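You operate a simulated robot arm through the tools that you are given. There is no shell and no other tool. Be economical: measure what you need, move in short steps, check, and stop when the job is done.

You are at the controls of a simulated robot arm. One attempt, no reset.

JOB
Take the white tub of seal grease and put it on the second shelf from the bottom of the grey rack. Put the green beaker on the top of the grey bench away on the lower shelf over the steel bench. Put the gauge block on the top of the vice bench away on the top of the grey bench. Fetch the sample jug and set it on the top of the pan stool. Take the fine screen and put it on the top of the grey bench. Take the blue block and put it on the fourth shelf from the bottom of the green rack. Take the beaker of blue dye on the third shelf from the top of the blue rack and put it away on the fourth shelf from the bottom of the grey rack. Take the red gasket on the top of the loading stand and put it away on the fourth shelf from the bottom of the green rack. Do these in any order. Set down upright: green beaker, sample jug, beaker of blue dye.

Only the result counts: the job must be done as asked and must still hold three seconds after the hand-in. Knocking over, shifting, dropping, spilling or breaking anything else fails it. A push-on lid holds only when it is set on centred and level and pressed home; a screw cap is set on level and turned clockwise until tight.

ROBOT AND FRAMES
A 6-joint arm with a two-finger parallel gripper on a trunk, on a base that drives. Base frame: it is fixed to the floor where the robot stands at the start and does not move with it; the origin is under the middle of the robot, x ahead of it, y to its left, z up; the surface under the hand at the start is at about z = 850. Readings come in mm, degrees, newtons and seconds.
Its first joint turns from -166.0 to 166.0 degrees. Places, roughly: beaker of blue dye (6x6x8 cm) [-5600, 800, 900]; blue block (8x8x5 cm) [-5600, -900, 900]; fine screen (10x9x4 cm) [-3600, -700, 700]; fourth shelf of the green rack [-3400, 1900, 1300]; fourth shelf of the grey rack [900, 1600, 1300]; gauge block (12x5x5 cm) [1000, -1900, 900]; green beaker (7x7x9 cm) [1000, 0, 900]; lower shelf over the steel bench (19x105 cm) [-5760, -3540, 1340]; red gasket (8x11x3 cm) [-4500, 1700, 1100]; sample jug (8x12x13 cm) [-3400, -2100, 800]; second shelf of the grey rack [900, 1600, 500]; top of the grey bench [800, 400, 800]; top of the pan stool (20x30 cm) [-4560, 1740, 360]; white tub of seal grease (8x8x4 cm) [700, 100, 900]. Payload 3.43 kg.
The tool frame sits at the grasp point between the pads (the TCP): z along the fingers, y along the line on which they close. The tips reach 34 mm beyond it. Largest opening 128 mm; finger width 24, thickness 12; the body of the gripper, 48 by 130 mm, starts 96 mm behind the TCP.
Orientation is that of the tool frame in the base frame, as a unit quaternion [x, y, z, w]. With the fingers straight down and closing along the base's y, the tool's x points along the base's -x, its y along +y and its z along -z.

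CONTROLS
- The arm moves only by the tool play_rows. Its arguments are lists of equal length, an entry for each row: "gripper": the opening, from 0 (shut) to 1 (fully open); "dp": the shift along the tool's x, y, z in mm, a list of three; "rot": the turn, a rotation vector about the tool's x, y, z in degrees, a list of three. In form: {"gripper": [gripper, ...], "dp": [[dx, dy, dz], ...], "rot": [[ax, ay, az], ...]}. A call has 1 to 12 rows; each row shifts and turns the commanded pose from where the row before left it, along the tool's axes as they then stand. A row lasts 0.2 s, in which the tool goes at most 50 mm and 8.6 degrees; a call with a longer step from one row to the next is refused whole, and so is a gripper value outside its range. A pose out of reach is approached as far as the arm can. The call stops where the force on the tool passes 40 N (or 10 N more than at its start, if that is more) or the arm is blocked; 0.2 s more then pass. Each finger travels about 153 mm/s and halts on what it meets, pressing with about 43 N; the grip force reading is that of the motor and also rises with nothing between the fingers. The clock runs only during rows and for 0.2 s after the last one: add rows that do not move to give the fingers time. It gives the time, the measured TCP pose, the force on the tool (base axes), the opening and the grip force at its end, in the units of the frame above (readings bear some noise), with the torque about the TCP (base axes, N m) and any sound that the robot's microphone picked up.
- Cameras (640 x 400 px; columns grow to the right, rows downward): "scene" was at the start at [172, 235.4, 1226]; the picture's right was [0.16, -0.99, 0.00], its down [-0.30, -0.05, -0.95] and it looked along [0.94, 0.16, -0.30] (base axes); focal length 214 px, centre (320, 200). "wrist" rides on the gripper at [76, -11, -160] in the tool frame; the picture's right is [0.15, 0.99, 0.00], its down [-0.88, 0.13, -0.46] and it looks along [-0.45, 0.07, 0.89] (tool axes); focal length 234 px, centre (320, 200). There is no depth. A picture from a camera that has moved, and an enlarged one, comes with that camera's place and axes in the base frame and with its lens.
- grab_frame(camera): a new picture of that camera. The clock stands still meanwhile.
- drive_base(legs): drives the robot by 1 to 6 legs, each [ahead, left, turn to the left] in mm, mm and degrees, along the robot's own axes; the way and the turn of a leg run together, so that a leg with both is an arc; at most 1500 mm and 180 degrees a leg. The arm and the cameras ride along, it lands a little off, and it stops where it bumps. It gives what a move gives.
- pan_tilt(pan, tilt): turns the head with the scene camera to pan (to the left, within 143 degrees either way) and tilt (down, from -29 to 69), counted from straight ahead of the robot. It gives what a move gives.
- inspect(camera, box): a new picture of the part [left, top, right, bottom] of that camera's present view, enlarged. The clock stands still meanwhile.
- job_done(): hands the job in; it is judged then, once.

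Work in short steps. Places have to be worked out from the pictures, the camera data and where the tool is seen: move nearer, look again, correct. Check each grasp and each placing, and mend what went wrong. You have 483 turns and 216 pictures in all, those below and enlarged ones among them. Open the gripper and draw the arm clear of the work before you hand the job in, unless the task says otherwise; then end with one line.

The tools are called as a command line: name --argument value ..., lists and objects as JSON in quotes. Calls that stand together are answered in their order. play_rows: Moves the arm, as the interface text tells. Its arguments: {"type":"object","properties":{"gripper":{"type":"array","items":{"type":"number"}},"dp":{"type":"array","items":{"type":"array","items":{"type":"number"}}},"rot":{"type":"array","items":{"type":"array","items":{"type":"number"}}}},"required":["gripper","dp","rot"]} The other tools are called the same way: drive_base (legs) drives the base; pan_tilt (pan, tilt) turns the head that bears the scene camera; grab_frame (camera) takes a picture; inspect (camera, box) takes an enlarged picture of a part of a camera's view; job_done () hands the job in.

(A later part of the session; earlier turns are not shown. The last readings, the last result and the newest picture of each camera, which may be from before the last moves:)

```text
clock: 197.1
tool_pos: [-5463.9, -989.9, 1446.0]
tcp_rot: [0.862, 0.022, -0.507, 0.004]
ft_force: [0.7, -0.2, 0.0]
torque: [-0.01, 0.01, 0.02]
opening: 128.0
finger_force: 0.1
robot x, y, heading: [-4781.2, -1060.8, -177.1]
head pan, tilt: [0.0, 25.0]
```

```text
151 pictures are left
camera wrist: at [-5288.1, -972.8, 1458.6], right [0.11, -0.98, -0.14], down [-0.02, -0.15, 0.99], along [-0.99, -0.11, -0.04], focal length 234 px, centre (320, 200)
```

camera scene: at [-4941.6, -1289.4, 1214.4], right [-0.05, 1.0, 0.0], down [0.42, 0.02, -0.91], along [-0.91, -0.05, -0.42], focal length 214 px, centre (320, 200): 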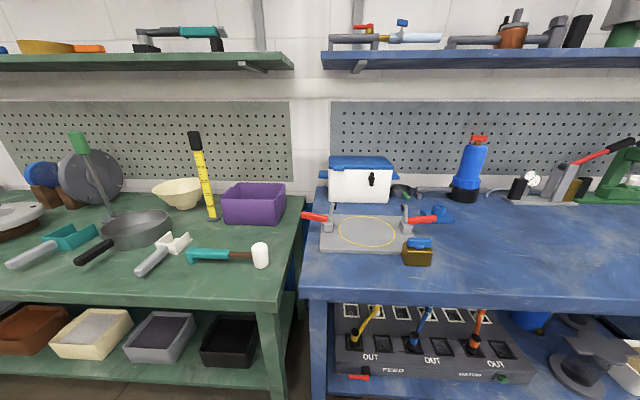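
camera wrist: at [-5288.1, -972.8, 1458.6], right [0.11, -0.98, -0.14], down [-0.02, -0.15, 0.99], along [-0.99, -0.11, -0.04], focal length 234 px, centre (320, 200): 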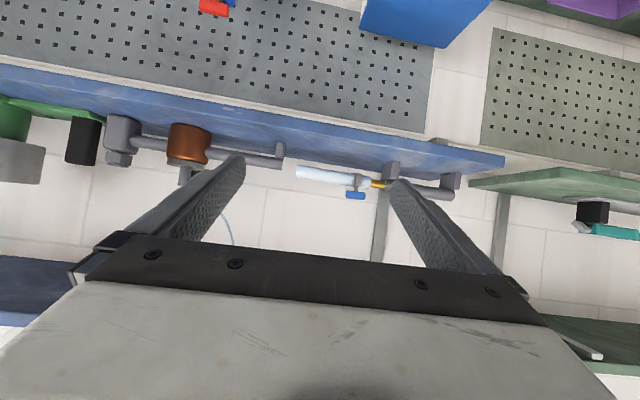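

The spot projects to about (447, 205), the blue object near the clamp plate. I enlarge it.

inspect --camera "scene" --box '[370, 170, 490, 280]'

```text
3.64 times, centred on (430, 225) of scene
camera zoom: at [-4941.6, -1289.4, 1214.4], right [-0.05, 1.0, 0.0], down [0.42, 0.02, -0.91], along [-0.91, -0.05, -0.42], focal length 780 px, centre (-80, 109)
```

zoom: 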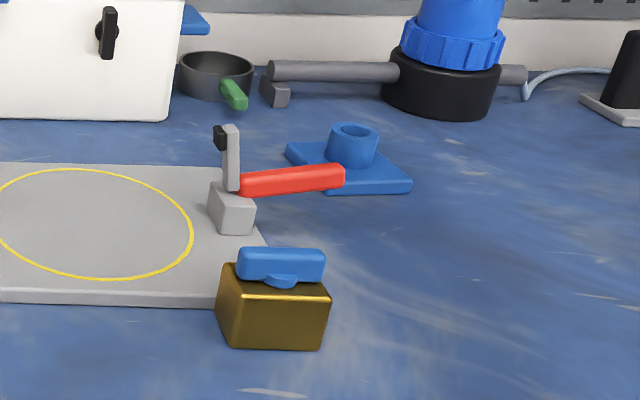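

The blue block is the square plate with a round boss, at about (-5595, -930), with a red clamp handle close to its front left. I straighten the base, back off 200, steepen the tool to 45°, and come in for a wrist view.

drive_base --legs '[[-200, 0, -3]]'

play_rows --gripper '[1, 1, 1, 1, 1, 1, 1, 1, 1, 1, 1, 1]' --dp '[[0, 0, 0], [0, 0, 0], [0, 0, 49], [0, 0, 49], [0, 0, 49], [0, 0, 49], [0, 0, 49], [0, 0, 49], [35, 0, 35], [35, 0, 35], [35, 0, 35], [0, 0, 0]]' --rot '[[0, 7.5, 0], [0, 7.5, 0], [0, 0, 0], [0, 0, 0], [0, 0, 0], [0, 0, 0], [0, 0, 0], [0, 0, 0], [0, 0, 0], [0, 0, 0], [0, 0, 0], [0, 0, 0]]'

grab_frame --camera "wrist"

```text
clock: 198.7
tool_pos: [-5254.8, -948.9, 1447.3]
tcp_rot: [0.862, 0.0, -0.507, -0.009]
ft_force: [-0.4, -0.4, 0.2]
torque: [0.01, -0.01, 0.04]
opening: 128.0
finger_force: 0.1
robot x, y, heading: [-4578.5, -1054.2, -179.8]
head pan, tilt: [0.0, 25.0]
```

```text
clock: 201.3
tool_pos: [-5464.7, -940.1, 1095.7]
tcp_rot: [0.921, -0.002, -0.39, -0.01]
ft_force: [-0.3, 0.3, -1.0]
torque: [0.01, -0.01, -0.03]
opening: 128.2
finger_force: 0.1
robot x, y, heading: [-4576.5, -1056.5, -180.1]
head pan, tilt: [0.0, 25.0]
```

```text
149 pictures are left
camera wrist: at [-5297.5, -933.4, 1153.4], right [0.09, -0.99, -0.12], down [-0.29, -0.14, 0.95], along [-0.95, -0.05, -0.3], focal length 234 px, centre (320, 200)
```

wrist: 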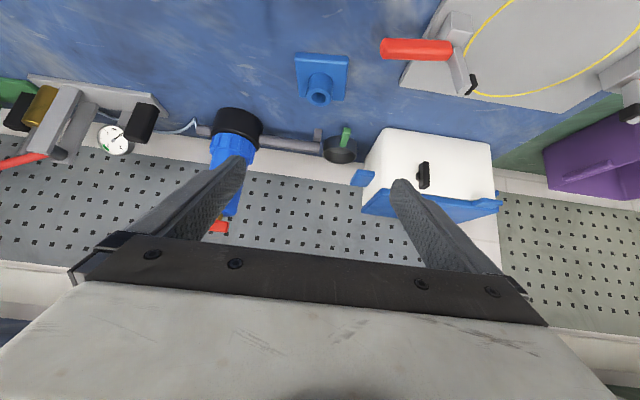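

Boss centre is at about (-5584, -925, top 900). I narrow the opening to 75 mm (clear of the red handle), line up, and approach along the axis.

play_rows --gripper '[0.6, 0.6, 0.6, 0.6, 0.6, 0.6]' --dp '[[30, -8, 0], [30, -7, 0], [0, 0, 43], [0, 0, 43], [0, 0, 43], [0, 0, 0]]' --rot '[[0, 0, 0], [0, 0, 0], [0, 0, 0], [0, 0, 0], [0, 0, 0], [0, 0, 0]]'

grab_frame --camera "wrist"

```text
clock: 202.7
tool_pos: [-5520.4, -923.1, 961.7]
tcp_rot: [0.921, -0.002, -0.39, -0.009]
ft_force: [-0.4, 0.0, 0.1]
torque: [0.0, -0.03, 0.0]
opening: 76.9
finger_force: 0.2
robot x, y, heading: [-4573.5, -1054.8, -180.0]
head pan, tilt: [0.0, 25.0]
```

```text
148 pictures are left
camera wrist: at [-5352.3, -915.9, 1018.0], right [0.09, -0.99, -0.12], down [-0.29, -0.14, 0.95], along [-0.95, -0.05, -0.3], focal length 234 px, centre (320, 200)
```

wrist: 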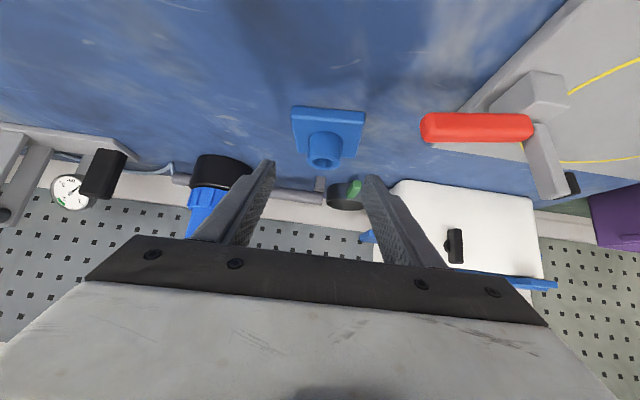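

play_rows --gripper '[0.6, 0.6, 0.6, 0.6, 0, 0, 0, 0]' --dp '[[2, 1, 35], [2, 1, 30], [0, 0, 12], [0, 0, 0], [0, 0, 0], [0, 0, 0], [0, 0, 0], [0, 0, 0]]' --rot '[[0, 0, 0], [0, 0, 0], [0, 0, 0], [0, 0, 0], [0, 0, 0], [0, 0, 0], [0, 0, 0], [0, 0, 0]]'

grab_frame --camera "wrist"

```text
clock: 204.5
tool_pos: [-5572.5, -924.0, 905.5]
tcp_rot: [0.921, -0.002, -0.39, -0.009]
ft_force: [-0.9, -2.8, 1.7]
torque: [-0.22, 0.23, 0.16]
opening: 40.0
finger_force: 43.5
robot x, y, heading: [-4578.4, -1056.4, -179.8]
head pan, tilt: [0.0, 25.0]
```

```text
147 pictures are left
camera wrist: at [-5403.9, -916.8, 962.5], right [0.09, -0.99, -0.12], down [-0.29, -0.14, 0.95], along [-0.95, -0.05, -0.3], focal length 234 px, centre (320, 200)
```

wrist: 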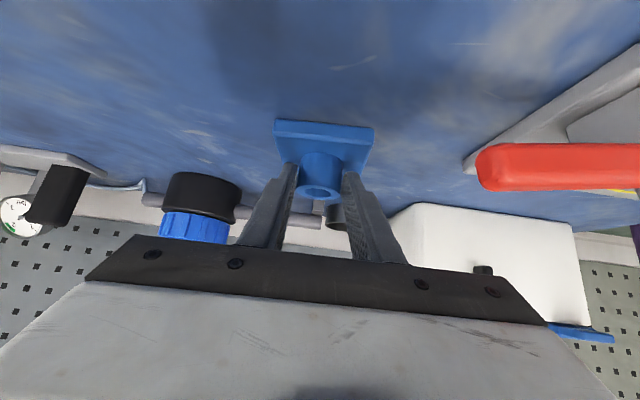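

Gripped the boss at 40 mm. I lift 120 mm and check.

play_rows --gripper '[0, 0, 0, 0]' --dp '[[-14, 0, -14], [-29, 0, -28], [-29, 0, -28], [-14, 0, -14]]' --rot '[[0, 0, 0], [0, 0, 0], [0, 0, 0], [0, 0, 0]]'

grab_frame --camera "wrist"

```text
clock: 205.5
tool_pos: [-5571.5, -924.4, 1025.5]
tcp_rot: [0.921, -0.001, -0.389, -0.008]
ft_force: [0.1, -0.1, -7.4]
torque: [-0.04, -0.2, -0.02]
opening: 39.8
finger_force: 42.6
robot x, y, heading: [-4576.3, -1053.3, -180.0]
head pan, tilt: [0.0, 25.0]
```

```text
146 pictures are left
camera wrist: at [-5403.8, -918.0, 1082.8], right [0.09, -0.99, -0.12], down [-0.29, -0.14, 0.95], along [-0.95, -0.05, -0.3], focal length 234 px, centre (320, 200)
```

wrist: 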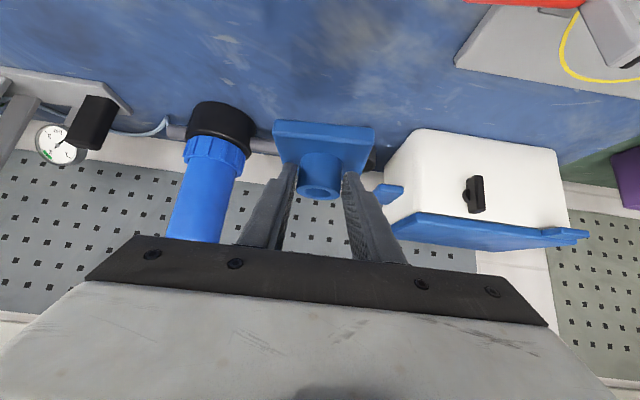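

Block secured. I retract the arm, strafe out of the bench area, turn to face +y, and look at the green rack.

play_rows --gripper '[0, 0, 0, 0, 0, 0, 0, 0, 0]' --dp '[[-29, 0, -28], [-29, 0, -28], [-29, 0, -28], [34, 0, -35], [34, 0, -35], [34, 0, -35], [34, 0, -35], [34, 0, -35], [34, 0, -35]]' --rot '[[0, 0, 0], [0, 0, 0], [0, 0, 0], [0, 0, 0], [0, 0, 0], [0, 0, 0], [0, 0, 0], [0, 0, 0], [0, 0, 0]]'

drive_base --legs '[[0, -1200, 0], [0, 0, -90], [0, -900, 0]]'

pan_tilt --pan 0 --tilt 12

grab_frame --camera "scene"

grab_frame --camera "wrist"

```text
clock: 207.5
tool_pos: [-5280.0, -931.5, 1143.6]
tcp_rot: [0.921, -0.002, -0.39, -0.009]
ft_force: [-1.4, 0.9, -8.3]
torque: [-0.02, -0.2, -0.01]
opening: 39.9
finger_force: 42.8
robot x, y, heading: [-4577.4, -1053.9, -179.8]
head pan, tilt: [0.0, 25.0]
```

```text
clock: 221.7
tool_pos: [-3556.8, 827.9, 1145.1]
tcp_rot: [-0.647, 0.655, 0.268, 0.284]
ft_force: [-0.7, -0.8, -7.3]
torque: [-0.19, 0.02, 0.02]
opening: 39.3
finger_force: 42.9
robot x, y, heading: [-3686.0, 126.7, 89.5]
head pan, tilt: [0.0, 25.0]
```

```text
clock: 222.5
tool_pos: [-3557.5, 828.5, 1143.8]
tcp_rot: [-0.647, 0.655, 0.268, 0.284]
ft_force: [-0.3, 0.6, -6.0]
torque: [-0.18, -0.02, 0.0]
opening: 39.1
finger_force: 43.1
robot x, y, heading: [-3684.7, 125.0, 89.6]
head pan, tilt: [0.0, 12.0]
```

```text
145 pictures are left
camera scene: at [-3905.8, 301.3, 1235.3], right [1.0, -0.01, 0.0], down [0.0, -0.21, -0.98], along [0.01, 0.98, -0.21], focal length 214 px, centre (320, 200)
```

scene: 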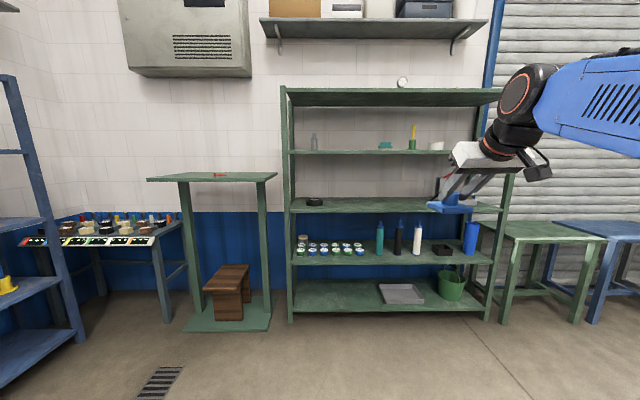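

```text
144 pictures are left
camera wrist: at [-3550.0, 658.8, 1201.8], right [-0.99, -0.08, -0.12], down [-0.14, 0.29, 0.95], along [-0.04, 0.95, -0.3], focal length 234 px, centre (320, 200)
```

wrist: 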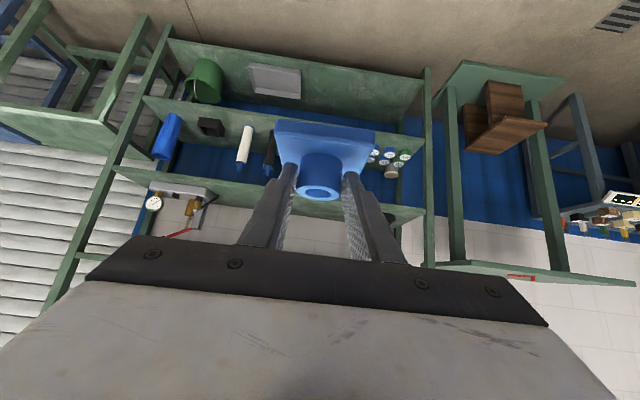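

The fourth shelf (z≈1245) is free between about x=-3900 and -3510. I raise the arm to 1345 and drive closer, aiming the block at x≈-3790.

play_rows --gripper '[0, 0, 0, 0, 0, 0]' --dp '[[-29, 0, -28], [-29, 0, -28], [-29, 0, -28], [-29, 0, -28], [-29, 0, -28], [0, 0, 0]]' --rot '[[0, 0, 0], [0, 0, 0], [0, 0, 0], [0, 0, 0], [0, 0, 0], [0, 0, 0]]'

drive_base --legs '[[0, 233, 0.4], [640, 0, 0]]'

grab_frame --camera "scene"

grab_frame --camera "wrist"

```text
clock: 223.9
tool_pos: [-3558.9, 827.1, 1348.2]
tcp_rot: [-0.648, 0.655, 0.268, 0.282]
ft_force: [0.2, -0.2, -6.0]
torque: [-0.23, -0.02, 0.02]
opening: 39.0
finger_force: 42.6
robot x, y, heading: [-3687.4, 126.2, 89.7]
head pan, tilt: [0.0, 12.0]
```

```text
clock: 228.8
tool_pos: [-3786.2, 1464.0, 1348.3]
tcp_rot: [-0.646, 0.656, 0.268, 0.284]
ft_force: [0.6, 0.5, -6.6]
torque: [-0.2, 0.05, 0.02]
opening: 39.0
finger_force: 43.1
robot x, y, heading: [-3915.3, 769.2, 89.4]
head pan, tilt: [0.0, 12.0]
```

```text
143 pictures are left
camera scene: at [-4133.1, 939.3, 1235.4], right [1.0, -0.01, 0.0], down [0.0, -0.21, -0.98], along [0.01, 0.98, -0.21], focal length 214 px, centre (320, 200)
```

scene: 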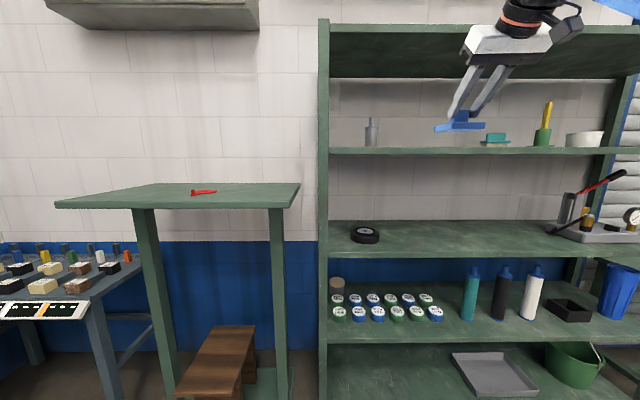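

```text
142 pictures are left
camera wrist: at [-3779.6, 1295.9, 1405.1], right [-0.99, -0.08, -0.12], down [-0.14, 0.29, 0.95], along [-0.04, 0.95, -0.3], focal length 234 px, centre (320, 200)
```

wrist: 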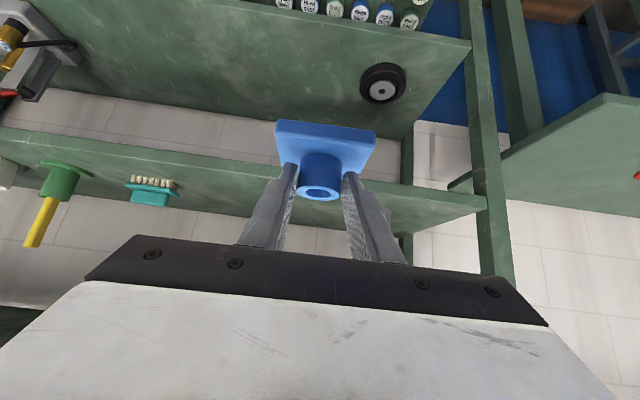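

Shelf top reads about 1255. I drive 150 mm nearer, then extend the arm over the shelf.

drive_base --legs '[[150, 0, 0.6]]'

play_rows --gripper '[0, 0, 0, 0, 0]' --dp '[[-29, 0, 30], [-29, 0, 30], [-29, 0, 30], [-25, 0, 26], [0, 0, 0]]' --rot '[[0, 0, 0], [0, 0, 0], [0, 0, 0], [0, 0, 0], [0, 0, 0]]'

grab_frame --camera "wrist"

grab_frame --camera "scene"

```text
clock: 230.1
tool_pos: [-3794.0, 1615.4, 1348.8]
tcp_rot: [-0.65, 0.652, 0.27, 0.283]
ft_force: [-0.2, 0.3, -6.7]
torque: [-0.19, 0.01, 0.03]
opening: 39.1
finger_force: 42.9
robot x, y, heading: [-3916.4, 908.7, 90.2]
head pan, tilt: [0.0, 12.0]
```

```text
clock: 231.3
tool_pos: [-3790.9, 1779.5, 1346.8]
tcp_rot: [-0.65, 0.653, 0.268, 0.281]
ft_force: [-0.6, 0.6, -6.7]
torque: [-0.21, 0.0, 0.0]
opening: 39.1
finger_force: 43.0
robot x, y, heading: [-3915.0, 914.0, 90.1]
head pan, tilt: [0.0, 12.0]
```

```text
141 pictures are left
camera wrist: at [-3781.1, 1610.4, 1404.1], right [-0.99, -0.09, -0.12], down [-0.14, 0.29, 0.95], along [-0.05, 0.95, -0.3], focal length 234 px, centre (320, 200)
```

wrist: 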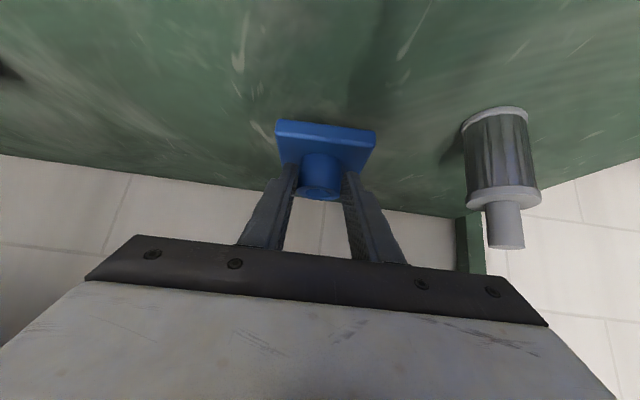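

```text
140 pictures are left
camera scene: at [-4134.3, 1085.7, 1235.4], right [1.0, 0.0, 0.0], down [0.0, -0.21, -0.98], along [0.0, 0.98, -0.21], focal length 214 px, centre (320, 200)
```

scene: 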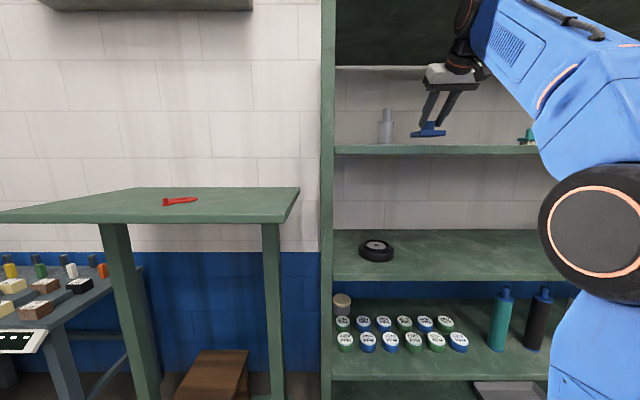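

Over the shelf with clear room. I lower 25 mm, then in small steps to contact.

play_rows --gripper '[0, 0, 0, 0, 0, 0]' --dp '[[9, 0, 9], [9, 0, 9], [2.2, 0, 2.2], [2.2, 0, 2.2], [1.8, 0, 1.8], [0, 0, 0]]' --rot '[[0, 0, 0], [0, 0, 0], [0, 0, 0], [0, 0, 0], [0, 0, 0], [0, 0, 0]]'

```text
clock: 232.7
tool_pos: [-3789.2, 1776.0, 1314.8]
tcp_rot: [-0.649, 0.652, 0.27, 0.284]
ft_force: [7.9, 10.3, 27.7]
torque: [-0.02, 0.19, -0.02]
opening: 39.1
finger_force: 43.2
robot x, y, heading: [-3910.3, 909.1, 90.1]
head pan, tilt: [0.0, 12.0]
```

Contact at 28 N, so the block is on the shelf. I release and withdraw along the tool axis.

play_rows --gripper '[0.6, 0.6, 0.6, 0.6, 0.6, 0.6]' --dp '[[0, 0, 0], [0, 0, 0], [0, 0, -15], [0, 0, -40], [0, 0, -45], [0, 0, -45]]' --rot '[[0, 0, 0], [0, 0, 0], [0, 0, 0], [0, 0, 0], [0, 0, 0], [0, 0, 0]]'

grab_frame --camera "wrist"

```text
clock: 234.1
tool_pos: [-3792.5, 1672.0, 1414.5]
tcp_rot: [-0.649, 0.653, 0.268, 0.282]
ft_force: [0.0, 0.7, -0.4]
torque: [-0.01, 0.0, -0.01]
opening: 76.9
finger_force: 0.1
robot x, y, heading: [-3913.3, 914.4, 90.3]
head pan, tilt: [0.0, 12.0]
```

```text
139 pictures are left
camera wrist: at [-3784.6, 1503.2, 1472.1], right [-0.99, -0.09, -0.12], down [-0.14, 0.29, 0.95], along [-0.05, 0.95, -0.3], focal length 234 px, centre (320, 200)
```

wrist: 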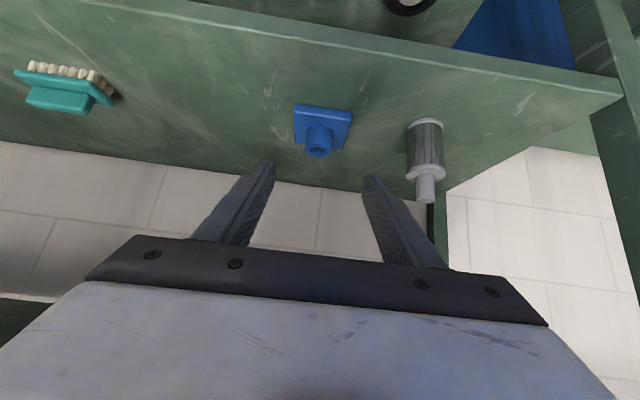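

Blue block placed. Next the red gasket on the loading stand at about (-4575, 1750, 1090). I back off, strafe left, and look.

drive_base --legs '[[-300, 0, 0], [0, 760, 0]]'

grab_frame --camera "wrist"

pan_tilt --pan 0 --tilt 30

grab_frame --camera "scene"

```text
clock: 239.9
tool_pos: [-4543.8, 1368.6, 1414.8]
tcp_rot: [-0.649, 0.653, 0.269, 0.282]
ft_force: [-0.8, -0.4, -0.4]
torque: [0.01, 0.01, -0.01]
opening: 76.7
finger_force: 0.0
robot x, y, heading: [-4669.0, 613.4, 89.8]
head pan, tilt: [0.0, 12.0]
```

```text
138 pictures are left
camera wrist: at [-4536.2, 1200.4, 1472.2], right [-0.99, -0.09, -0.12], down [-0.14, 0.29, 0.95], along [-0.05, 0.95, -0.3], focal length 234 px, centre (320, 200)
```

wrist: 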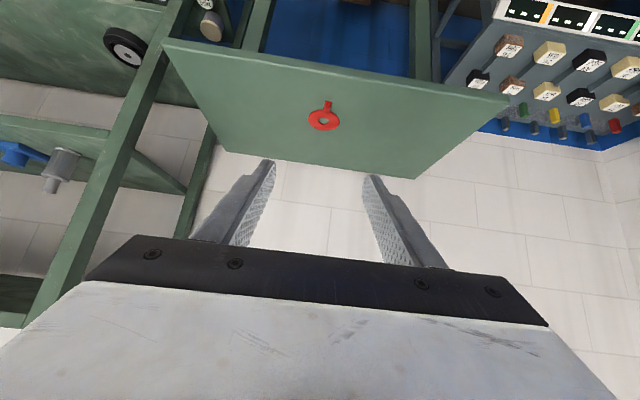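

```text
clock: 240.7
tool_pos: [-4545.0, 1369.0, 1415.0]
tcp_rot: [-0.648, 0.654, 0.268, 0.284]
ft_force: [-0.1, -0.2, 0.7]
torque: [0.02, -0.02, 0.0]
opening: 76.8
finger_force: 0.1
robot x, y, heading: [-4664.7, 612.4, 90.2]
head pan, tilt: [0.0, 30.0]
```

```text
137 pictures are left
camera scene: at [-4887.1, 781.5, 1206.4], right [1.0, 0.0, 0.0], down [0.0, -0.5, -0.87], along [0.0, 0.87, -0.5], focal length 214 px, centre (320, 200)
```

scene: 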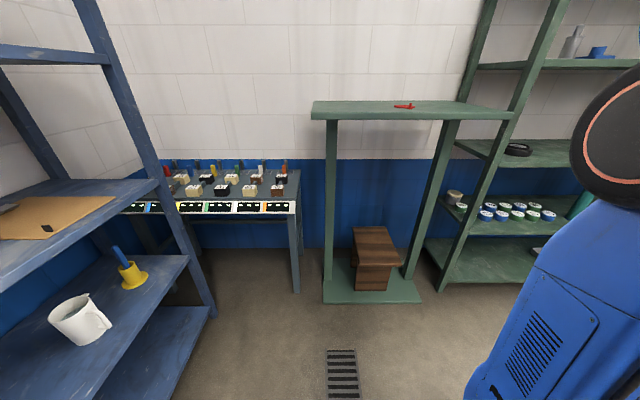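

The gasket is a red ring with a tab pointing toward the robot, at about (-4548, 1710). I enlarge it to judge its thickness.

inspect --camera "wrist" --box '[280, 80, 370, 150]'

inspect --camera "scene" --box '[360, 80, 450, 130]'

```text
5.71 times, centred on (325, 115) of wrist
camera zoom: at [-4536.2, 1200.4, 1472.2], right [-0.99, -0.09, -0.12], down [-0.14, 0.29, 0.95], along [-0.05, 0.95, -0.3], focal length 1338 px, centre (291, 686)
```

zoom: 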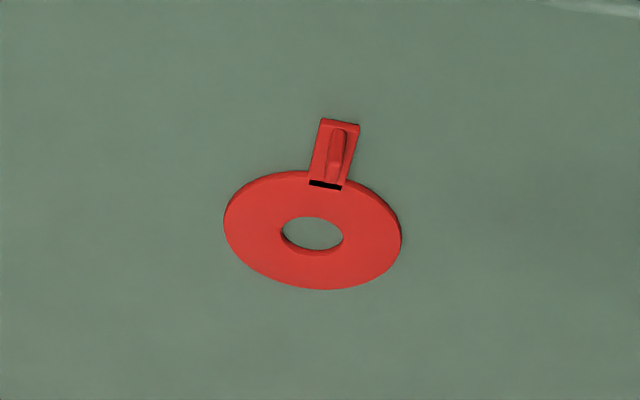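

```text
7.11 times, centred on (405, 105) of scene
camera zoom: at [-4887.1, 781.5, 1206.4], right [1.0, 0.0, 0.0], down [0.0, -0.5, -0.87], along [0.0, 0.87, -0.5], focal length 1525 px, centre (-284, 876)
```

zoom: 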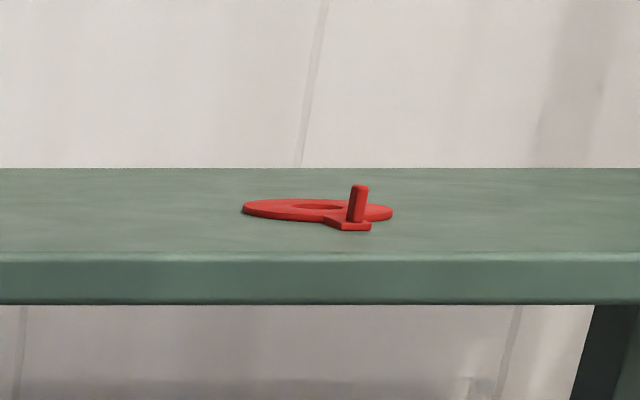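

The gasket is thin but carries an upright fin at about (-4551, 1648). I'll grip that fin with a shallow 20° tool tilt, so I re-tilt and move to a pre-grasp pose.

play_rows --gripper '[0.5, 0.5, 0.5, 0.5, 0.5, 0.5, 0.5, 0.5, 0.5, 0.5, 0.5]' --dp '[[0, 0, 0], [0, 0, 0], [0, 0, 0], [0, 0, 0], [27.4, 1, 35], [27.4, 1, 35], [27.4, 1, 35], [27.4, 1, 35], [27.4, 1, 35], [27.4, 1, 35], [27.4, 0, 35]]' --rot '[[0, -6.5, 0], [0, -6.5, 0], [0, -6.5, 0], [0, -6.5, 0], [0, 0, 0], [0, 0, 0], [0, 0, 0], [0, 0, 0], [0, 0, 0], [0, 0, 0], [0, 0, 0]]'

grab_frame --camera "wrist"

inspect --camera "scene" --box '[340, 60, 500, 160]'

```text
clock: 243.1
tool_pos: [-4544.8, 1539.5, 1154.8]
tcp_rot: [-0.572, 0.573, 0.407, 0.422]
ft_force: [-0.5, -1.0, 0.1]
torque: [-0.03, 0.01, -0.01]
opening: 64.2
finger_force: 0.1
robot x, y, heading: [-4666.0, 607.0, 89.8]
head pan, tilt: [0.0, 30.0]
```

```text
134 pictures are left
camera wrist: at [-4535.0, 1363.7, 1132.3], right [-0.99, -0.03, -0.15], down [-0.15, -0.16, 0.98], along [-0.06, 0.99, 0.15], focal length 234 px, centre (320, 200)
```

wrist: 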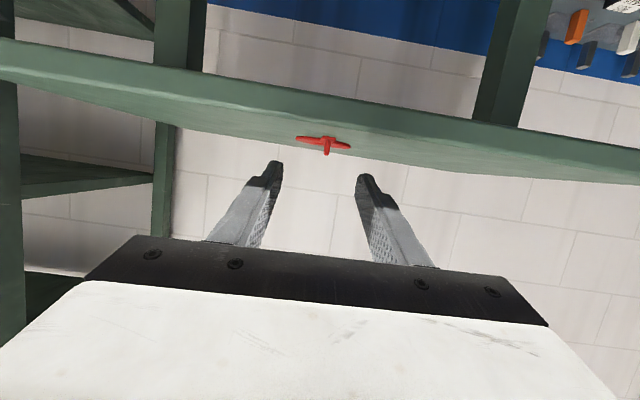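

```text
4.00 times, centred on (420, 110) of scene
camera zoom: at [-4887.2, 781.1, 1206.4], right [1.0, 0.0, 0.0], down [0.0, -0.5, -0.87], along [0.0, 0.87, -0.5], focal length 858 px, centre (-80, 560)
```

zoom: 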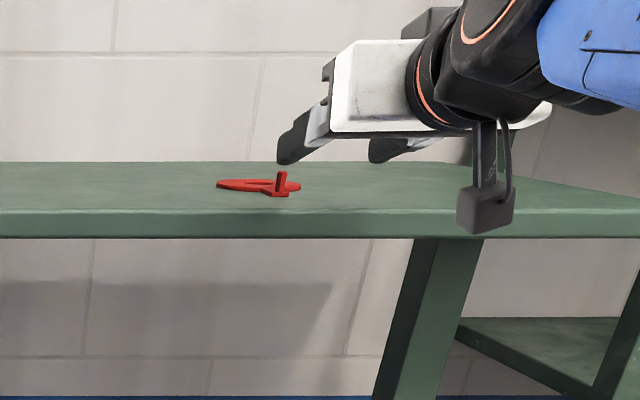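

Aligned; fin mid-height is at z≈1109. I advance the last 94 mm and close gently.

play_rows --gripper '[0.5, 0.5, 0.5, 0.5, 0, 0, 0, 0]' --dp '[[5, 4, 35], [4, 4, 35], [0, 0, 24], [0, 0, 0], [0, 0, 0], [0, 0, 0], [0, 0, 0], [0, 0, 0]]' --rot '[[0, 0, 0], [0, 0, 0], [0, 0, 0], [0, 0, 0], [0, 0, 0], [0, 0, 0], [0, 0, 0], [0, 0, 0]]'

grab_frame --camera "wrist"

inspect --camera "scene" --box '[340, 60, 500, 160]'

```text
clock: 244.6
tool_pos: [-4551.8, 1628.4, 1123.5]
tcp_rot: [-0.571, 0.571, 0.41, 0.424]
ft_force: [-1.1, 1.8, 6.5]
torque: [0.22, 0.12, -0.07]
opening: 14.2
finger_force: 43.2
robot x, y, heading: [-4667.6, 611.4, 89.8]
head pan, tilt: [0.0, 30.0]
stopped in row 7: the force on the tool passed its limit at 41 N (the readings are from after the stop); the commanded pose is now the measured one
```

```text
132 pictures are left
camera wrist: at [-4542.5, 1451.4, 1098.6], right [-0.99, -0.03, -0.15], down [-0.15, -0.16, 0.98], along [-0.06, 0.99, 0.16], focal length 234 px, centre (320, 200)
```

wrist: 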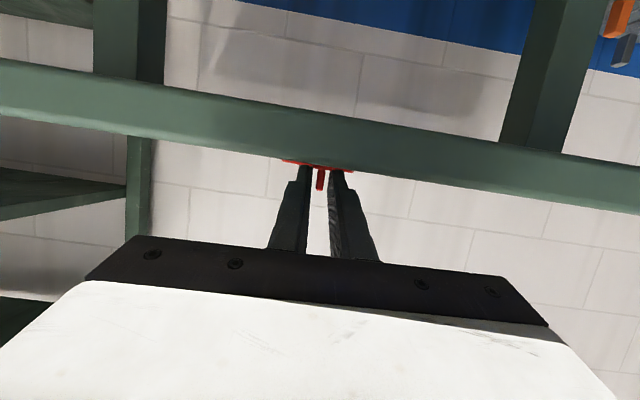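

```text
4.00 times, centred on (420, 110) of scene
camera zoom: at [-4887.4, 781.4, 1206.3], right [1.0, 0.0, 0.0], down [0.0, -0.5, -0.87], along [0.0, 0.87, -0.5], focal length 858 px, centre (-80, 560)
```

zoom: 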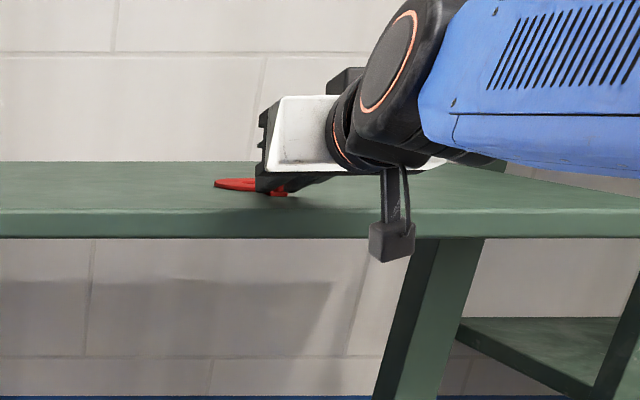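

Opening is 14 mm and the fin isn't fully clamped; the tips seem to rub the tab. I raise 3 mm and close fully.

play_rows --gripper '[0.11, 0.05, 0, 0, 0]' --dp '[[-3, 0, -1], [0, 0, 0], [0, 0, 0], [0, 0, 0], [0, 0, 0]]' --rot '[[0, 0, 0], [0, 0, 0], [0, 0, 0], [0, 0, 0], [0, 0, 0]]'

inspect --camera "wrist" --box '[240, 120, 400, 220]'

```text
clock: 245.8
tool_pos: [-4552.7, 1628.8, 1123.7]
tcp_rot: [-0.571, 0.572, 0.409, 0.424]
ft_force: [1.3, 0.4, -0.5]
torque: [0.0, -0.02, -0.01]
opening: 14.7
finger_force: 42.5
robot x, y, heading: [-4665.7, 609.6, 89.8]
head pan, tilt: [0.0, 30.0]
```

```text
4.00 times, centred on (320, 170) of wrist
camera zoom: at [-4542.1, 1451.7, 1100.6], right [-0.99, -0.03, -0.15], down [-0.15, -0.16, 0.98], along [-0.06, 0.99, 0.16], focal length 937 px, centre (320, 320)
```

zoom: 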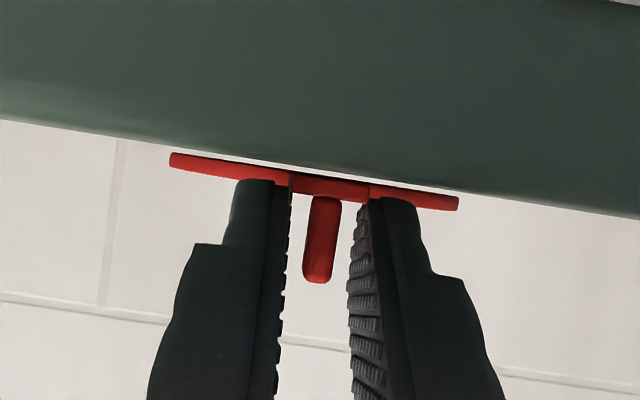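

The tips clamped the edges of the tab base (15 mm) instead of the fin (about 7 mm). I reopen, raise 9 mm, and regrip the fin.

play_rows --gripper '[0.3, 0.3, 0.3, 0, 0, 0, 0]' --dp '[[0, 0, 0], [-8.5, 0, -3], [0, 0, 0], [0, 0, 0], [0, 0, 0], [0, 0, 0], [0, 0, 0]]' --rot '[[0, 0, 0], [0, 0, 0], [0, 0, 0], [0, 0, 0], [0, 0, 0], [0, 0, 0], [0, 0, 0]]'

inspect --camera "wrist" --box '[240, 120, 400, 220]'

```text
clock: 247.4
tool_pos: [-4551.0, 1627.7, 1132.8]
tcp_rot: [-0.571, 0.572, 0.409, 0.423]
ft_force: [-0.3, 0.3, 0.9]
torque: [0.1, 0.0, -0.08]
opening: 4.6
finger_force: 39.2
robot x, y, heading: [-4665.4, 612.8, 89.6]
head pan, tilt: [0.0, 30.0]
```

```text
4.00 times, centred on (320, 170) of wrist
camera zoom: at [-4542.2, 1451.2, 1109.4], right [-0.99, -0.03, -0.15], down [-0.15, -0.16, 0.98], along [-0.06, 0.99, 0.16], focal length 937 px, centre (320, 320)
```

zoom: 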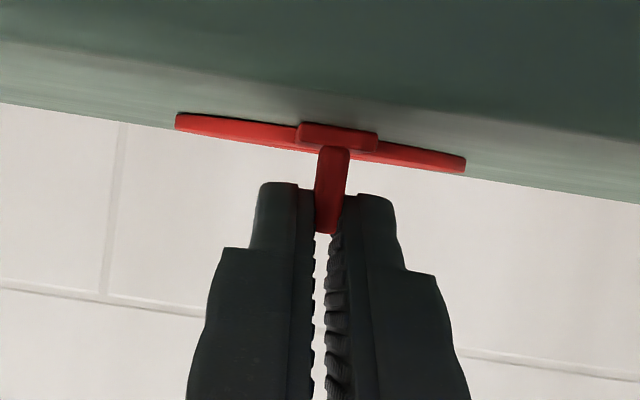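

Now gripping the fin's upper half. I regrip 4 mm lower for more overlap.

play_rows --gripper '[0.2, 0.2, 0.2, 0, 0, 0, 0]' --dp '[[0, 0, 0], [4, 0, 3], [0, 0, 0], [0, 0, 0], [0, 0, 0], [0, 0, 0], [0, 0, 0]]' --rot '[[0, 0, 0], [0, 0, 0], [0, 0, 0], [0, 0, 0], [0, 0, 0], [0, 0, 0], [0, 0, 0]]'

play_rows --gripper '[0, 0, 0]' --dp '[[-9.4, 0, -3.4], [-19, 0, -7], [-28, 0, -10]]' --rot '[[0, 0, 0], [0, 0, 0], [0, 0, 0]]'

grab_frame --camera "wrist"

```text
clock: 249.0
tool_pos: [-4550.3, 1629.9, 1127.2]
tcp_rot: [-0.571, 0.572, 0.409, 0.423]
ft_force: [0.1, -0.9, 1.7]
torque: [0.11, 0.06, 0.01]
opening: 4.4
finger_force: 39.6
robot x, y, heading: [-4667.4, 608.3, 89.9]
head pan, tilt: [0.0, 30.0]
```

```text
clock: 249.8
tool_pos: [-4552.6, 1627.6, 1186.3]
tcp_rot: [-0.571, 0.572, 0.409, 0.423]
ft_force: [0.2, -0.1, 0.1]
torque: [-0.01, -0.03, 0.04]
opening: 4.5
finger_force: 38.4
robot x, y, heading: [-4668.6, 615.1, 89.8]
head pan, tilt: [0.0, 30.0]
```

```text
128 pictures are left
camera wrist: at [-4542.9, 1450.2, 1163.5], right [-0.99, -0.03, -0.15], down [-0.15, -0.16, 0.98], along [-0.06, 0.99, 0.15], focal length 234 px, centre (320, 200)
```

wrist: 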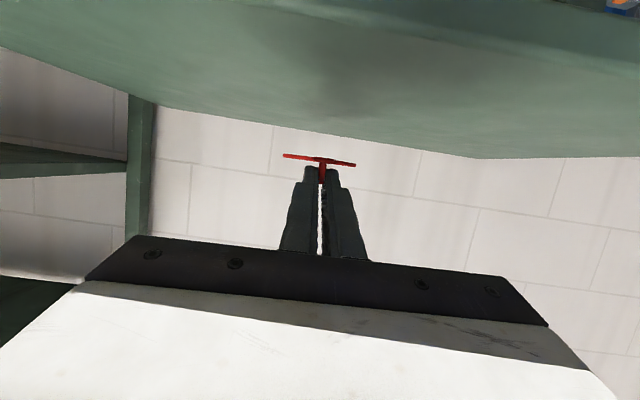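

Gasket is held. I raise it, back off, and strafe right to the green rack at x≈-3610.

drive_base --legs '[[-280, 0, 0]]'

play_rows --gripper '[0, 0, 0, 0, 0, 0]' --dp '[[15, 0, -46], [15, 0, -46], [-47, 0, -15], [-47, 0, -15], [-47, 0, -15], [-10, 0, -3]]' --rot '[[0, 0, 0], [0, 0, 0], [0, 0, 0], [0, 0, 0], [0, 0, 0], [0, 0, 0]]'

drive_base --legs '[[0, -940, 0]]'

grab_frame --camera "wrist"

pan_tilt --pan -10 --tilt 5

grab_frame --camera "scene"

```text
clock: 251.8
tool_pos: [-4549.0, 1343.6, 1186.1]
tcp_rot: [-0.569, 0.573, 0.408, 0.425]
ft_force: [0.4, 0.2, -0.7]
torque: [-0.02, 0.0, 0.0]
opening: 4.2
finger_force: 39.0
robot x, y, heading: [-4671.8, 326.4, 89.8]
head pan, tilt: [0.0, 30.0]
```

```text
clock: 253.2
tool_pos: [-4552.5, 1249.5, 1345.3]
tcp_rot: [-0.569, 0.574, 0.407, 0.425]
ft_force: [0.3, -0.3, -0.4]
torque: [-0.03, 0.03, -0.01]
opening: 4.3
finger_force: 38.8
robot x, y, heading: [-4668.0, 326.9, 89.7]
head pan, tilt: [0.0, 30.0]
```

```text
clock: 258.1
tool_pos: [-3605.6, 1242.7, 1344.5]
tcp_rot: [-0.569, 0.574, 0.407, 0.425]
ft_force: [-0.2, 0.1, 0.0]
torque: [-0.05, 0.01, 0.01]
opening: 4.3
finger_force: 39.4
robot x, y, heading: [-3723.9, 321.9, 89.3]
head pan, tilt: [0.0, 30.0]
```

```text
127 pictures are left
camera wrist: at [-3597.2, 1064.8, 1321.7], right [-0.99, -0.02, -0.15], down [-0.15, -0.16, 0.98], along [-0.05, 0.99, 0.16], focal length 234 px, centre (320, 200)
```

wrist: 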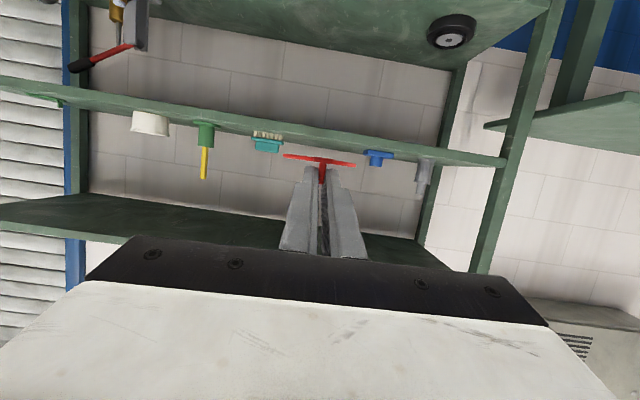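

```text
clock: 259.0
tool_pos: [-3604.9, 1241.7, 1344.2]
tcp_rot: [-0.569, 0.574, 0.408, 0.424]
ft_force: [-0.4, 0.2, -0.5]
torque: [-0.01, -0.02, -0.03]
opening: 4.5
finger_force: 38.8
robot x, y, heading: [-3725.9, 320.8, 89.4]
head pan, tilt: [-10.0, 5.0]
```

```text
126 pictures are left
camera scene: at [-3926.6, 494.3, 1246.7], right [0.98, -0.18, 0.0], down [-0.02, -0.09, -1.0], along [0.18, 0.98, -0.09], focal length 214 px, centre (320, 200)
```

scene: 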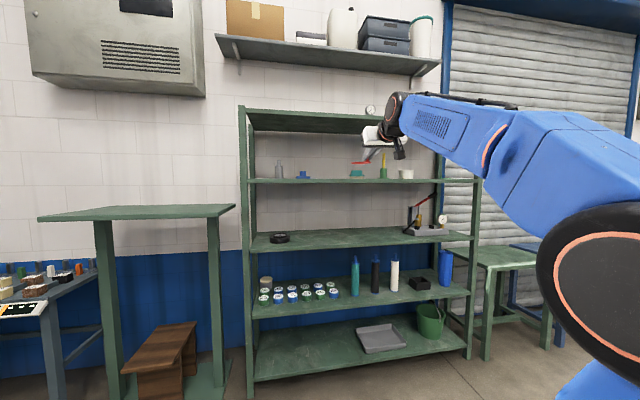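

Gap between the blue block and the teal brush is centred near x=-3615. I drive straight in 470 mm.

drive_base --legs '[[470, 0, 0]]'

grab_frame --camera "wrist"

grab_frame --camera "scene"

```text
clock: 261.8
tool_pos: [-3598.1, 1719.4, 1344.7]
tcp_rot: [-0.568, 0.575, 0.407, 0.426]
ft_force: [0.5, -0.7, -0.7]
torque: [-0.03, -0.03, 0.0]
opening: 4.5
finger_force: 39.2
robot x, y, heading: [-3720.7, 801.5, 89.2]
head pan, tilt: [-10.0, 5.0]
```

```text
125 pictures are left
camera wrist: at [-3589.9, 1542.2, 1321.7], right [-0.99, -0.02, -0.15], down [-0.15, -0.16, 0.98], along [-0.05, 0.99, 0.16], focal length 234 px, centre (320, 200)
```

wrist: 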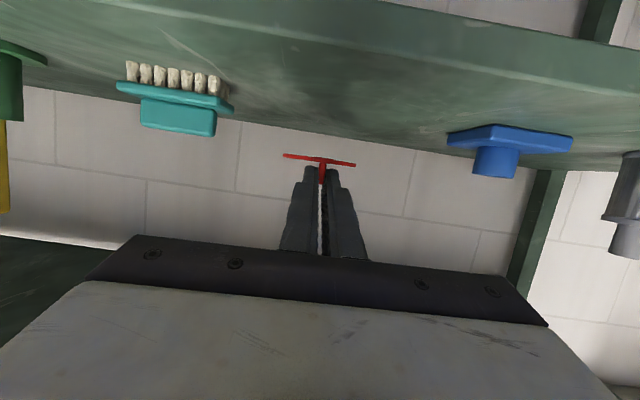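

```text
124 pictures are left
camera scene: at [-3921.1, 972.7, 1246.7], right [0.98, -0.19, 0.0], down [-0.02, -0.09, -1.0], along [0.18, 0.98, -0.09], focal length 214 px, centre (320, 200)
```

scene: 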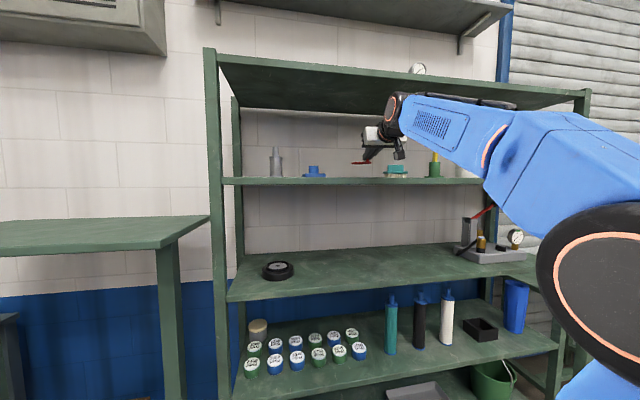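

play_rows --gripper '[0, 0, 0, 0, 0, 0, 0]' --dp '[[19, 0, 6.2], [9.5, 0, 3], [4.8, 0, 1.5], [2.8, 0, 0.9], [2.8, 0, 0.9], [2.8, 0, 0.9], [0, 0, 0]]' --rot '[[0, 0, 0], [0, 0, 0], [0, 0, 0], [0, 0, 0], [0, 0, 0], [0, 0, 0], [0, 0, 0]]'

grab_frame --camera "wrist"

```text
clock: 263.4
tool_pos: [-3597.1, 1718.8, 1300.5]
tcp_rot: [-0.569, 0.575, 0.407, 0.425]
ft_force: [0.0, 0.1, 0.2]
torque: [-0.03, 0.01, 0.0]
opening: 4.5
finger_force: 39.0
robot x, y, heading: [-3719.8, 793.7, 89.5]
head pan, tilt: [-10.0, 5.0]
```

```text
123 pictures are left
camera wrist: at [-3589.5, 1542.2, 1278.2], right [-0.99, -0.02, -0.15], down [-0.15, -0.16, 0.98], along [-0.05, 0.99, 0.16], focal length 234 px, centre (320, 200)
```

wrist: 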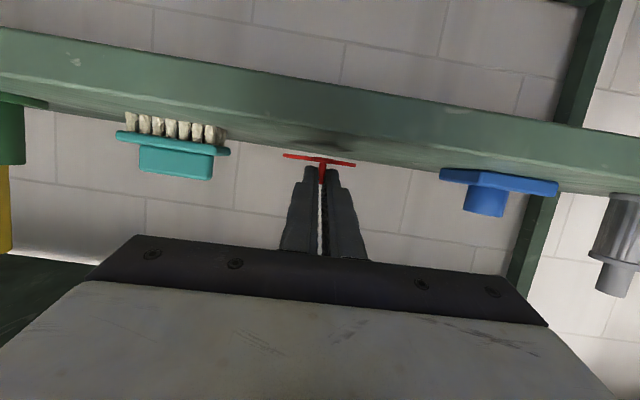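

play_rows --gripper '[0, 0, 0, 0]' --dp '[[2, 0, 0.6], [2, 0, 0.6], [0, 0, 0], [0, 0, 0]]' --rot '[[0, 0, 0], [0, 0, 0], [0, 0, 0], [0, 0, 0]]'

inspect --camera "wrist" --box '[240, 120, 400, 220]'

```text
clock: 264.4
tool_pos: [-3597.2, 1717.8, 1296.2]
tcp_rot: [-0.568, 0.575, 0.407, 0.425]
ft_force: [0.3, -0.2, -0.8]
torque: [0.01, -0.01, -0.01]
opening: 4.7
finger_force: 39.3
robot x, y, heading: [-3717.2, 797.4, 89.3]
head pan, tilt: [-10.0, 5.0]
```

```text
4.00 times, centred on (320, 170) of wrist
camera zoom: at [-3589.6, 1541.6, 1273.6], right [-0.99, -0.02, -0.15], down [-0.15, -0.16, 0.98], along [-0.05, 0.99, 0.16], focal length 937 px, centre (320, 320)
```

zoom: 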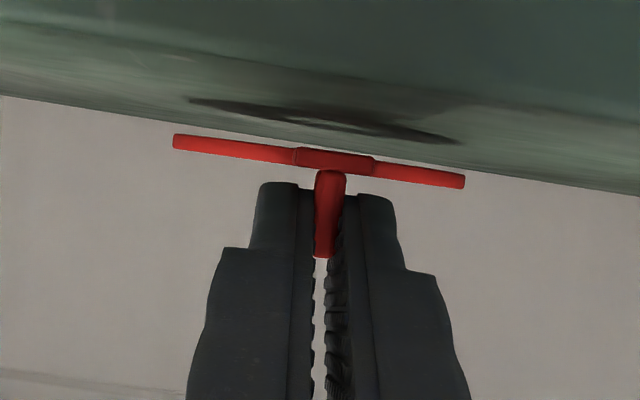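

play_rows --gripper '[0, 0, 0, 0, 0]' --dp '[[2.5, 0, 0.8], [2, 0, 0.6], [1.5, 0, 0.5], [0, 0, 0], [0, 0, 0]]' --rot '[[0, 0, 0], [0, 0, 0], [0, 0, 0], [0, 0, 0], [0, 0, 0]]'

inspect --camera "wrist" --box '[240, 120, 400, 220]'

```text
clock: 265.6
tool_pos: [-3596.4, 1719.7, 1289.0]
tcp_rot: [-0.568, 0.575, 0.407, 0.426]
ft_force: [0.7, 0.2, -0.4]
torque: [-0.03, 0.01, -0.02]
opening: 4.4
finger_force: 39.0
robot x, y, heading: [-3720.2, 800.7, 89.3]
head pan, tilt: [-10.0, 5.0]
```

```text
4.00 times, centred on (320, 170) of wrist
camera zoom: at [-3588.8, 1541.7, 1267.4], right [-0.99, -0.02, -0.15], down [-0.15, -0.16, 0.98], along [-0.05, 0.99, 0.16], focal length 937 px, centre (320, 320)
```

zoom: 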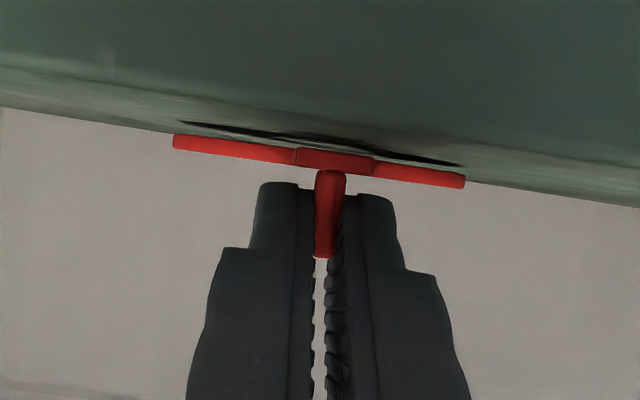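

Still about 2 mm above the shelf. A last couple of small steps, then release.

play_rows --gripper '[0, 0, 0, 0]' --dp '[[1.5, 0, 0.5], [1.2, 0, 0.4], [0, 0, 0], [0, 0, 0]]' --rot '[[0, 0, 0], [0, 0, 0], [0, 0, 0], [0, 0, 0]]'

play_rows --gripper '[0.25, 0.25, 0.25, 0.25, 0.25, 0.25]' --dp '[[0, 0, 0], [0, 0, 0], [-3, 0, -20], [-5, 0, -40], [-5, 0, -45], [-5, 0, -45]]' --rot '[[0, 0, 0], [0, 0, 0], [0, 0, 0], [0, 0, 0], [0, 0, 0], [0, 0, 0]]'

grab_frame --camera "wrist"

```text
clock: 266.6
tool_pos: [-3597.8, 1719.7, 1287.9]
tcp_rot: [-0.568, 0.574, 0.408, 0.425]
ft_force: [-0.8, 0.3, 2.8]
torque: [0.13, 0.08, -0.01]
opening: 4.3
finger_force: 39.3
robot x, y, heading: [-3721.1, 799.7, 89.1]
head pan, tilt: [-10.0, 5.0]
```

```text
clock: 268.0
tool_pos: [-3602.2, 1584.0, 1350.5]
tcp_rot: [-0.568, 0.575, 0.407, 0.426]
ft_force: [-0.1, 0.7, 0.0]
torque: [0.02, -0.01, -0.01]
opening: 32.1
finger_force: 0.1
robot x, y, heading: [-3717.6, 797.0, 89.4]
head pan, tilt: [-10.0, 5.0]
```

```text
120 pictures are left
camera wrist: at [-3593.9, 1407.2, 1327.7], right [-0.99, -0.02, -0.15], down [-0.15, -0.16, 0.98], along [-0.05, 0.99, 0.15], focal length 234 px, centre (320, 200)
```

wrist: 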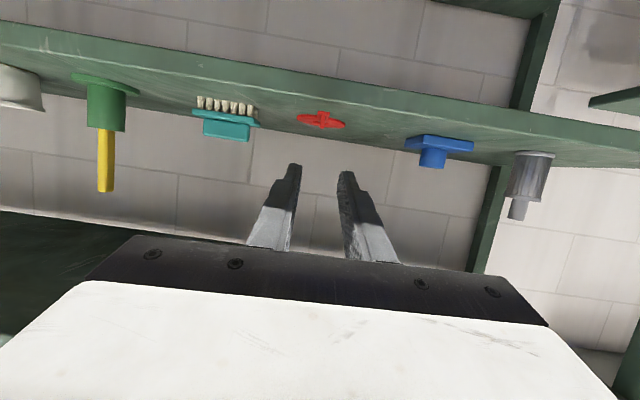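

Gasket placed. Next the sample jug near (-3400, -2100). I turn to face -x, reverse to x≈-2370, and strafe along the folding table's near side.

drive_base --legs '[[-350, 0, 0], [0, 0, 90], [-1350, 0, 0], [0, 1300, 0], [0, 1100, 0]]'

pan_tilt --pan 10 --tilt 25

grab_frame --camera "scene"

```text
clock: 291.7
tool_pos: [-3197.1, -1865.1, 1350.2]
tcp_rot: [0.808, 0.002, -0.589, -0.008]
ft_force: [-0.2, 0.2, -0.1]
torque: [0.03, -0.01, 0.02]
opening: 31.8
finger_force: 0.0
robot x, y, heading: [-2410.3, -1968.5, -179.9]
head pan, tilt: [-10.0, 5.0]
```

```text
clock: 292.5
tool_pos: [-3198.2, -1863.2, 1351.4]
tcp_rot: [0.808, 0.002, -0.59, -0.008]
ft_force: [0.4, -0.2, -0.5]
torque: [-0.02, 0.02, -0.01]
opening: 31.9
finger_force: 0.1
robot x, y, heading: [-2413.8, -1964.9, -179.7]
head pan, tilt: [10.0, 25.0]
```

```text
119 pictures are left
camera scene: at [-2582.2, -2204.6, 1214.4], right [-0.18, 0.98, 0.0], down [0.42, 0.08, -0.91], along [-0.89, -0.16, -0.42], focal length 214 px, centre (320, 200)
```

scene: 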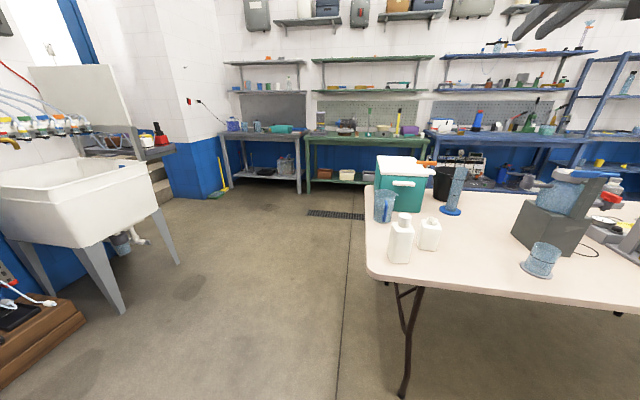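

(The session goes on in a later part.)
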